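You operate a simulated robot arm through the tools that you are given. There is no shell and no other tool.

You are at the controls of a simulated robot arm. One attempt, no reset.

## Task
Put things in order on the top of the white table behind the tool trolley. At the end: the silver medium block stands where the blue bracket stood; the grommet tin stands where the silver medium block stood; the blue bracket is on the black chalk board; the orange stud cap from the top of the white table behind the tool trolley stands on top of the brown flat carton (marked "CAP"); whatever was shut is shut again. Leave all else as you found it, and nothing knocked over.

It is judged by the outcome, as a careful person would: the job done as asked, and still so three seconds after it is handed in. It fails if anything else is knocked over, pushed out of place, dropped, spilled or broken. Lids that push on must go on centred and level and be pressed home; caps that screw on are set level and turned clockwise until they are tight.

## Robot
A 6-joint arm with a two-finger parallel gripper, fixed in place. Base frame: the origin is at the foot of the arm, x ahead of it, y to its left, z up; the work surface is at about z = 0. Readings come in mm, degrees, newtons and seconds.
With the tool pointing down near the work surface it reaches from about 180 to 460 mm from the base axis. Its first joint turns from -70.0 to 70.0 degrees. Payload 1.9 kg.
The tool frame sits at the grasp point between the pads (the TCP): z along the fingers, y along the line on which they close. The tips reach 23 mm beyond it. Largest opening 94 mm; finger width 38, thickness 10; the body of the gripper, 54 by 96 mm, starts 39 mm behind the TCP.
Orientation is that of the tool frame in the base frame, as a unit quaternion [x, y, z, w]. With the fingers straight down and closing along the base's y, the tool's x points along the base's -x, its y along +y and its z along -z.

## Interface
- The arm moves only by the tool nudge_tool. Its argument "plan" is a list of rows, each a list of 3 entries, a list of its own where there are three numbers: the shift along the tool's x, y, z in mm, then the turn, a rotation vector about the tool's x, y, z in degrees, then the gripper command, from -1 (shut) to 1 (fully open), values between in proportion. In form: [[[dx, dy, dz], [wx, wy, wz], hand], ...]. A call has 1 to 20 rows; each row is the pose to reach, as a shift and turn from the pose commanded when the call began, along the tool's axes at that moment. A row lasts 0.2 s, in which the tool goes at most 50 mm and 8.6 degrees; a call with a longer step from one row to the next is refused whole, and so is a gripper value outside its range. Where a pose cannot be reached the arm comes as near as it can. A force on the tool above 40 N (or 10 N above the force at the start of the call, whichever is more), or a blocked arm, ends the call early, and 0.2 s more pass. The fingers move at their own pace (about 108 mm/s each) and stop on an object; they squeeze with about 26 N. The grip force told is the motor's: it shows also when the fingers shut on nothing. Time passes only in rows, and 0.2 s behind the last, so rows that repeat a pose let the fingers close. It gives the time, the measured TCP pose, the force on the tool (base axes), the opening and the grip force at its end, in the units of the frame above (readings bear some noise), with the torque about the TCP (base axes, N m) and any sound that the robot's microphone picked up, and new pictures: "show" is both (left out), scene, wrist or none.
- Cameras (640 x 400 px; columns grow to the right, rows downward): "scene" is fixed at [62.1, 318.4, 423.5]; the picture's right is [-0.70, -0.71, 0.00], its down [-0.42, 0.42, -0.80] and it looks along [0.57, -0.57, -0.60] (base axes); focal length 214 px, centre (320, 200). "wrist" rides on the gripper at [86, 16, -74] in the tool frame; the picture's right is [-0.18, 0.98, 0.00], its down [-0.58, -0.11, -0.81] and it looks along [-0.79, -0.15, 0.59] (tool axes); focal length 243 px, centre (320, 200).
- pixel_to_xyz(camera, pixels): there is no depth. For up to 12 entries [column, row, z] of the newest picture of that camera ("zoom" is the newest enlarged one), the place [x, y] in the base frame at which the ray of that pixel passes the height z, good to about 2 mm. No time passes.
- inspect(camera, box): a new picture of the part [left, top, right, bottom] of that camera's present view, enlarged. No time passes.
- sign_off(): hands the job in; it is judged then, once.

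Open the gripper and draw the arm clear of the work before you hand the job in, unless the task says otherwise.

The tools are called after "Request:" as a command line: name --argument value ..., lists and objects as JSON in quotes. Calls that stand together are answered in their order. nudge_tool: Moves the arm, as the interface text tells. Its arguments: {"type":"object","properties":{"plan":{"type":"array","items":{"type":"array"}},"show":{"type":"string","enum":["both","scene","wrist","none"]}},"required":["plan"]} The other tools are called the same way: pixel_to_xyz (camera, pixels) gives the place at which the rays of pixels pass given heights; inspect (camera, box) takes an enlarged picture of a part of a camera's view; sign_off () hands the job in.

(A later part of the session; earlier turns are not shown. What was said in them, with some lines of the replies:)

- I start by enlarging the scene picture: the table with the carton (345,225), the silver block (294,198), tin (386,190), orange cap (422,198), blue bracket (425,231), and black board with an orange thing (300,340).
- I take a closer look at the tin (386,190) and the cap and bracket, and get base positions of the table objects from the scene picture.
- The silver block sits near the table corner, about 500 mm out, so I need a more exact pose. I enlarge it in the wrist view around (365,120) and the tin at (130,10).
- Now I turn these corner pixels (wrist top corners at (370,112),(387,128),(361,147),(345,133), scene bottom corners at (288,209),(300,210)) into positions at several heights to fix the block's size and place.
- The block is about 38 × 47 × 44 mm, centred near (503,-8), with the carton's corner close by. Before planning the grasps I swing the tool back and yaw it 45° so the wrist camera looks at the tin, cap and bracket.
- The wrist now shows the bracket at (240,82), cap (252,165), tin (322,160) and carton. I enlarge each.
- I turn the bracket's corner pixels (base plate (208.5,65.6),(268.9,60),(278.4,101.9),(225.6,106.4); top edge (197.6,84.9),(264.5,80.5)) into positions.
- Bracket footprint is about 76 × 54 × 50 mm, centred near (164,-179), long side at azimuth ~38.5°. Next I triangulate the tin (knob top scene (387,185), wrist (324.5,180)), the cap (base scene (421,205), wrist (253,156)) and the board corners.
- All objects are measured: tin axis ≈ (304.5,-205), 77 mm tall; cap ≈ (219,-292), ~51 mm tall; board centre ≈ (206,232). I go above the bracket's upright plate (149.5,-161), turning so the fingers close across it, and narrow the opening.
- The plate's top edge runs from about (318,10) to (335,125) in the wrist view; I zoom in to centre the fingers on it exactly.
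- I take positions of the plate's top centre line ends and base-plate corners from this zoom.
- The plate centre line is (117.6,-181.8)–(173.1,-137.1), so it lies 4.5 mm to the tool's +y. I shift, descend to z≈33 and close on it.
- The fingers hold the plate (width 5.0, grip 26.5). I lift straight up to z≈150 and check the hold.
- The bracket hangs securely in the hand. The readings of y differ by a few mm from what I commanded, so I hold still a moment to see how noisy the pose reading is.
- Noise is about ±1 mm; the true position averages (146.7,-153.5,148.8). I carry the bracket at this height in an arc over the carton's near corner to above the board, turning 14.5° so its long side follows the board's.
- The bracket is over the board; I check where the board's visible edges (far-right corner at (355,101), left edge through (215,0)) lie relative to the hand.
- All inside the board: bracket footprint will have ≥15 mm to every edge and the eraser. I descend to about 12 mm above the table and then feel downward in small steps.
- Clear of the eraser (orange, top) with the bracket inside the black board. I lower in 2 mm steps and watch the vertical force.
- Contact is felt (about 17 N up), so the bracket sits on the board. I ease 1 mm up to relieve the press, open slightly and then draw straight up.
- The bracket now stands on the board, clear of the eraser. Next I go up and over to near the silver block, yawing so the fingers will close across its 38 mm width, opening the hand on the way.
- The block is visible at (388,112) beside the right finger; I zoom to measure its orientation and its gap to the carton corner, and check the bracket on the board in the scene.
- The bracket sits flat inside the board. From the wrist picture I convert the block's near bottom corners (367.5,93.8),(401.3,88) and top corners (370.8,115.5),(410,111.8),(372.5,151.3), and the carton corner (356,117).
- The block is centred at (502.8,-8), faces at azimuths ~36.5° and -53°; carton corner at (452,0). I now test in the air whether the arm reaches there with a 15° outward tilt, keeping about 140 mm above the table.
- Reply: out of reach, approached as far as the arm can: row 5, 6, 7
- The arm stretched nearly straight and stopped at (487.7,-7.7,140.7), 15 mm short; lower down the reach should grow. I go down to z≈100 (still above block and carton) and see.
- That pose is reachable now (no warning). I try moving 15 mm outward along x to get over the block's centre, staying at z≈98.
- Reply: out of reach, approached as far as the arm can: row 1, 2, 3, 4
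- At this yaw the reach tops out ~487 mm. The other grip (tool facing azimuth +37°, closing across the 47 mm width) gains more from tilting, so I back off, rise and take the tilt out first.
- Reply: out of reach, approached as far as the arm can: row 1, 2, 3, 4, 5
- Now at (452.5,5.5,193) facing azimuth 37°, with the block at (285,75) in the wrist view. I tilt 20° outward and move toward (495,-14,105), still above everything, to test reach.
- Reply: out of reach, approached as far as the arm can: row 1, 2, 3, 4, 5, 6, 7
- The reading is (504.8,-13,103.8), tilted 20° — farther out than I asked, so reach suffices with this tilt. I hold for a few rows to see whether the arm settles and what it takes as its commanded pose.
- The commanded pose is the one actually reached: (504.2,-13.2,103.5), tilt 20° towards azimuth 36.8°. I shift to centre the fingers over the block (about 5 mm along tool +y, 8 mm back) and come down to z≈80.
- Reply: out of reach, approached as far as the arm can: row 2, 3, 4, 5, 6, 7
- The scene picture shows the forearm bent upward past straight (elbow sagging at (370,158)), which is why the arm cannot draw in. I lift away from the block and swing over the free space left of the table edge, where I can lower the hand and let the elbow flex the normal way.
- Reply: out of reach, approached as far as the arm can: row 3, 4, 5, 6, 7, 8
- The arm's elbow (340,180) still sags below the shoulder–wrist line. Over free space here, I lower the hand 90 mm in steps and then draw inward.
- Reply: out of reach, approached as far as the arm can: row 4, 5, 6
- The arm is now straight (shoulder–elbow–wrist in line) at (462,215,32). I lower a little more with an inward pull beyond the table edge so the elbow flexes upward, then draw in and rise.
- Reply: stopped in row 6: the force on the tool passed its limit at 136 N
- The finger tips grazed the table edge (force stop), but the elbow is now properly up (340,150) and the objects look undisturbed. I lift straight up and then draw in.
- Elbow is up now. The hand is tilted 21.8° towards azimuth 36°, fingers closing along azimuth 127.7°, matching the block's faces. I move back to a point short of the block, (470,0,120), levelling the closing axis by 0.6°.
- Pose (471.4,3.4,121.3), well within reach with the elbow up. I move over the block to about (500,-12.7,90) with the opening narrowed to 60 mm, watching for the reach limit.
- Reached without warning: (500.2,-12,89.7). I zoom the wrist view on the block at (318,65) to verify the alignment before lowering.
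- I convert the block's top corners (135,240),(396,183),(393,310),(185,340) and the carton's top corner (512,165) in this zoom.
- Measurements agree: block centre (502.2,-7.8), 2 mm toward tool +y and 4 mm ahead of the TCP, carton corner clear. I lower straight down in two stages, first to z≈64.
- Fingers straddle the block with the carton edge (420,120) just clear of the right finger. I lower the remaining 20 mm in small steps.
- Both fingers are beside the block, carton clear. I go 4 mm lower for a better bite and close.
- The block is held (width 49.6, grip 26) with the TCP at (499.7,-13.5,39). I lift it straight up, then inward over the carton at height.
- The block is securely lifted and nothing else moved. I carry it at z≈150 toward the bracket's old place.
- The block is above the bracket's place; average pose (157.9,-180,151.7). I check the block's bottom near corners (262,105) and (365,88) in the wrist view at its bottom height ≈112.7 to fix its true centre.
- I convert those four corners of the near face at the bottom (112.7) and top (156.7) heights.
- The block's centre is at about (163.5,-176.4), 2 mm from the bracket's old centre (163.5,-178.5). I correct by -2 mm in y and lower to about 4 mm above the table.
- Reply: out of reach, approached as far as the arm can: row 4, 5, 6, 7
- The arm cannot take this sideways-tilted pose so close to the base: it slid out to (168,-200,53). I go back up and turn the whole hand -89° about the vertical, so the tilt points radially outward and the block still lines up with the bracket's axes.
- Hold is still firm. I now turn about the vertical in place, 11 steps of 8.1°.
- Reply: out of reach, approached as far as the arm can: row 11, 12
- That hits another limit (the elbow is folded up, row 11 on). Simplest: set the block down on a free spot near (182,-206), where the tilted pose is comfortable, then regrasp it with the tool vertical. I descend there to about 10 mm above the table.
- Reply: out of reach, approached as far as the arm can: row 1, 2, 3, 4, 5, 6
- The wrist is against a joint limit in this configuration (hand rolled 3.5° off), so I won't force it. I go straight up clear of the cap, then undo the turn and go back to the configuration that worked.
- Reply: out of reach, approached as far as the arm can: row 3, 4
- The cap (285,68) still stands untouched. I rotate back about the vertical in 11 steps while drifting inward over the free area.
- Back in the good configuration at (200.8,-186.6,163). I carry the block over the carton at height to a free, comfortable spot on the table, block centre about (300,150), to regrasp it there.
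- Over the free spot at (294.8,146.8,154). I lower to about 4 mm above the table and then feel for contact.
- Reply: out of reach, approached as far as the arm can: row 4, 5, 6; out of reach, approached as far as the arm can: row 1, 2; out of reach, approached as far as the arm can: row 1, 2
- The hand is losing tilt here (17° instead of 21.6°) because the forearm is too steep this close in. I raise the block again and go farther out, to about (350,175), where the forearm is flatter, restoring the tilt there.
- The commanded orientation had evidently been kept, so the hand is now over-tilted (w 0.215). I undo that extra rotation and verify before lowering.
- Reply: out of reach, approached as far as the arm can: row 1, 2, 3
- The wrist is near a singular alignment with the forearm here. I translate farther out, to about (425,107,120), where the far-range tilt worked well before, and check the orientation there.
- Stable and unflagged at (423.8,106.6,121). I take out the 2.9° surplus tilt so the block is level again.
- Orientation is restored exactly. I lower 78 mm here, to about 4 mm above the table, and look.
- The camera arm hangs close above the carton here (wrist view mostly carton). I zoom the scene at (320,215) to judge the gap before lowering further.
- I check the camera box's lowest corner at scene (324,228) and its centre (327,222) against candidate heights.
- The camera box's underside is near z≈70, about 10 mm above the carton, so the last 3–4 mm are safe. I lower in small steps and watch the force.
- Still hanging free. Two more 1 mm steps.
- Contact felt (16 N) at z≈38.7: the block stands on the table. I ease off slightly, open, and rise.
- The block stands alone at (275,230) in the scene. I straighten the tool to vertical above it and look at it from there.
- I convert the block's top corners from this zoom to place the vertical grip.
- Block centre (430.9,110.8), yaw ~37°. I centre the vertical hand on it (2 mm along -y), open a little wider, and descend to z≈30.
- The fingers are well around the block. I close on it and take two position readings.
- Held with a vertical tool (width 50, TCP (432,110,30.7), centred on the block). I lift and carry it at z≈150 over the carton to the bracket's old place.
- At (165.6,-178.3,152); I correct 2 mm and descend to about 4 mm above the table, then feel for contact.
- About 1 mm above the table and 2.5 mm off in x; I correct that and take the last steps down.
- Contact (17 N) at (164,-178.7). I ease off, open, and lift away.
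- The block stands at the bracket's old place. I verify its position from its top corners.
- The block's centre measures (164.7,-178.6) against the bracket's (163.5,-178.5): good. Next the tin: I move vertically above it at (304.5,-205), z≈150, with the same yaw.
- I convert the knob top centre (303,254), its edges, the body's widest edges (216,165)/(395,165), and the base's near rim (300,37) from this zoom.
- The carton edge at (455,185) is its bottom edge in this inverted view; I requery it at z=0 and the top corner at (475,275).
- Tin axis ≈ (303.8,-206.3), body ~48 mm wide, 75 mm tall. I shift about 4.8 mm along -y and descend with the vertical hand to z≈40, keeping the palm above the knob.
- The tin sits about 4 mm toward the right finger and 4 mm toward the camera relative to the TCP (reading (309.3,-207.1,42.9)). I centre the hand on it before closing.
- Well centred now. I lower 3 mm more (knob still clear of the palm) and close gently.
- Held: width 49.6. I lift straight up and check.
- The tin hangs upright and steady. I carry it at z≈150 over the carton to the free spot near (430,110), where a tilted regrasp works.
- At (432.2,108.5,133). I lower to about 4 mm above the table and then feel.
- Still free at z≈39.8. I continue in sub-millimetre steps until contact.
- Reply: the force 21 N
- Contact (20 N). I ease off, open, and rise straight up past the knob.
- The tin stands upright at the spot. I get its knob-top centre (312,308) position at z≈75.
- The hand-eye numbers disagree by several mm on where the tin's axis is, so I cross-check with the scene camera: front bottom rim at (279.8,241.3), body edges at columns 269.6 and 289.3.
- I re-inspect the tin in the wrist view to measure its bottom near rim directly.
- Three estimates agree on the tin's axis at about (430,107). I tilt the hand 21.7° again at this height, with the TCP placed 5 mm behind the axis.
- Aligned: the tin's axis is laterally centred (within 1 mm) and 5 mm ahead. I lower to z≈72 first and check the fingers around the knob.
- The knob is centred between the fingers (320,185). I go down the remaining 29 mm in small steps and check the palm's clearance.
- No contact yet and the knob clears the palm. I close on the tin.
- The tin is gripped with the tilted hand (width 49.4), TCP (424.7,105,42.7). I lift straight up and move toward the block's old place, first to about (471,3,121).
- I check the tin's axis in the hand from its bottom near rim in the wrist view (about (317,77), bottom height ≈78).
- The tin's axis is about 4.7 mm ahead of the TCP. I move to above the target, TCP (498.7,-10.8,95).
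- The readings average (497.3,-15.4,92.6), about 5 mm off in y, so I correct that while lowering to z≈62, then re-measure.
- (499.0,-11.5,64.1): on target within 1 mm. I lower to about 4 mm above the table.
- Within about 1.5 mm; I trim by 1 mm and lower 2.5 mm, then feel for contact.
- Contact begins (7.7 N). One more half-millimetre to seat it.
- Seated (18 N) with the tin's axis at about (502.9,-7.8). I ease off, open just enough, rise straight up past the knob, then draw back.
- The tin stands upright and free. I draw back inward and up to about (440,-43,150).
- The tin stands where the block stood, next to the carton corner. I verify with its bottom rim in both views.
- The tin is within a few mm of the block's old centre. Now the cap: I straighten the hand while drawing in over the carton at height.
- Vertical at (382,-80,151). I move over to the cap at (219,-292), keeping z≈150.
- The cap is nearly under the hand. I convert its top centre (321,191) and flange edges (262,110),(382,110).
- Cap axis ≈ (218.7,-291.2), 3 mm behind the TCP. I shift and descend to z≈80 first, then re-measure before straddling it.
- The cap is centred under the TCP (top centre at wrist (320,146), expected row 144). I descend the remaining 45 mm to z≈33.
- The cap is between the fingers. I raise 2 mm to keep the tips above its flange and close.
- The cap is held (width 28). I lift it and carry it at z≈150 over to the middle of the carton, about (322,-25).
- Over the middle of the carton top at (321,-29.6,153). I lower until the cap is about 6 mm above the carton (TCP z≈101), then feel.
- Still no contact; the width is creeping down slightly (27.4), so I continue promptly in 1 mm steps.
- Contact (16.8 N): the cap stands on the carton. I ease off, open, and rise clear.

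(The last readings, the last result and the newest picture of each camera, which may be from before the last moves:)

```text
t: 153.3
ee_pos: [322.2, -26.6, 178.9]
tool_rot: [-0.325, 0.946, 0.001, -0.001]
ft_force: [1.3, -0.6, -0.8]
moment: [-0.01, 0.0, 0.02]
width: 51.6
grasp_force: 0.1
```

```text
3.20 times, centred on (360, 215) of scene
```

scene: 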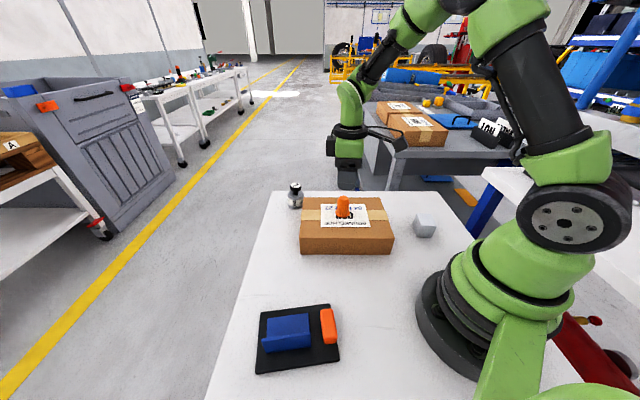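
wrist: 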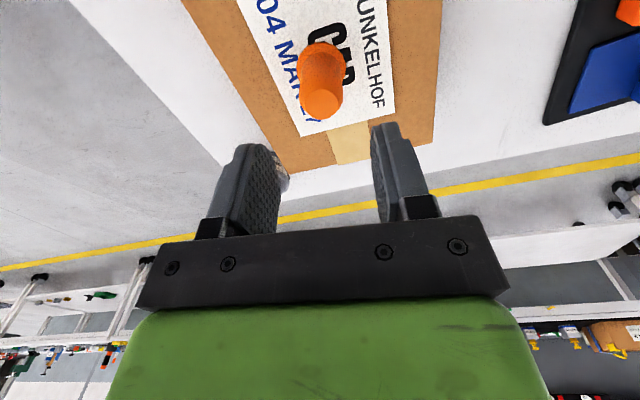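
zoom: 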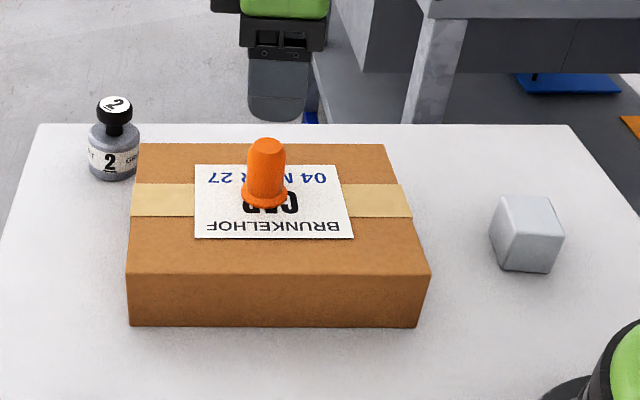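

Everything stands as asked: cap on the carton, tin at the block's place, block at the bracket's place, bracket on the board. I rise straight up and draw the arm clear with the gripper open.

Request:
nudge_tool --plan '[[[0, 0, -25], [0, 0, 0], 0.1], [[0, 0, -50], [0, 0, 0], 0.5], [[10, 0, -75], [0, 0, 0], 1], [[30, 0, -85], [0, 0, 0], 1], [[50, 0, -85], [0, 0, 0], 1], [[50, 0, -85], [0, 0, 0], 1], [[50, 0, -85], [0, 0, 0], 1]]'

Request:
inspect --camera "scene" --box '[235, 165, 455, 390]'

Request:
inspect --camera "scene" --box '[270, 170, 400, 260]'

```text
t: 154.9
ee_pos: [282.8, -58.8, 263.2]
tool_rot: [-0.325, 0.946, 0.0, -0.001]
ft_force: [0.1, 0.2, 0.2]
moment: [0.0, 0.0, 0.0]
width: 94.1
grasp_force: 0.0
```

scene: 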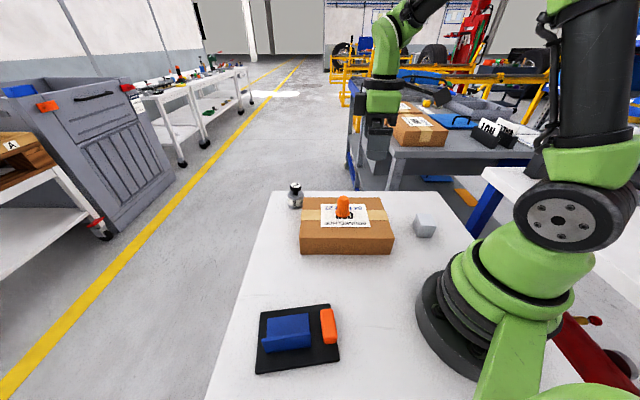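
wrist: 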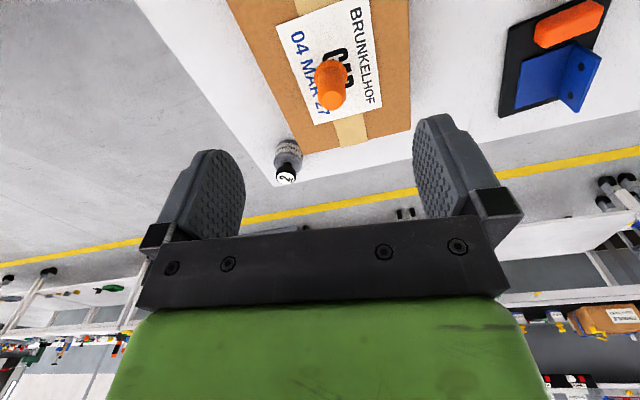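

```text
1.78 times, centred on (345, 278) of scene
```

zoom: 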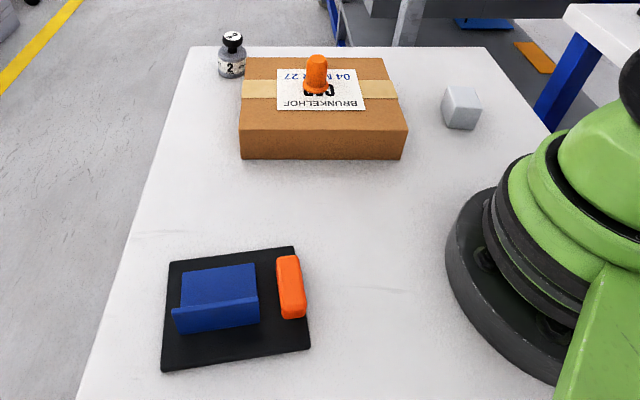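

```text
4.44 times, centred on (335, 215) of scene
```

zoom: 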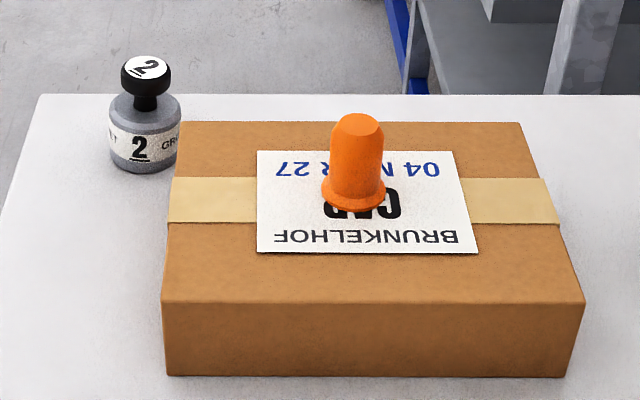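

The final pictures show the bracket on the board beside the untouched eraser. The block stands at the bracket's old place, the tin upright at the block's old place, and the cap upright on the carton. The arm is clear and the gripper open, so I hand the job in.

Request:
sign_off

```text
The job is handed in.
```

The job is done and handed in. In the last pictures everything on the table was standing upright:

- **Blue bracket:** stands on the black chalk board, clear of the eraser, which was not touched.
- **Silver medium block:** stands where the bracket stood, about 1 mm off by measurement.
- **Grommet tin:** stands where the block stood, a few mm off at most as far as the cameras show.
- **Orange stud cap:** stands upright near the middle of the carton marked "CAP".
- **Whatever was shut:** nothing had to be opened; the tin and the carton stayed shut throughout.

**Force stop:** while I was getting the arm out of an awkward position early on, the force limit stopped it at 136 N. I took it to be the finger tips hitting the table edge. In the pictures afterwards nothing had moved or looked damaged.

**Extra stops:** the block's old place is near the arm's full reach, so I set the block and the tin down for a moment on a free part of the table to regrip them.

The arm is drawn clear and the gripper is open.
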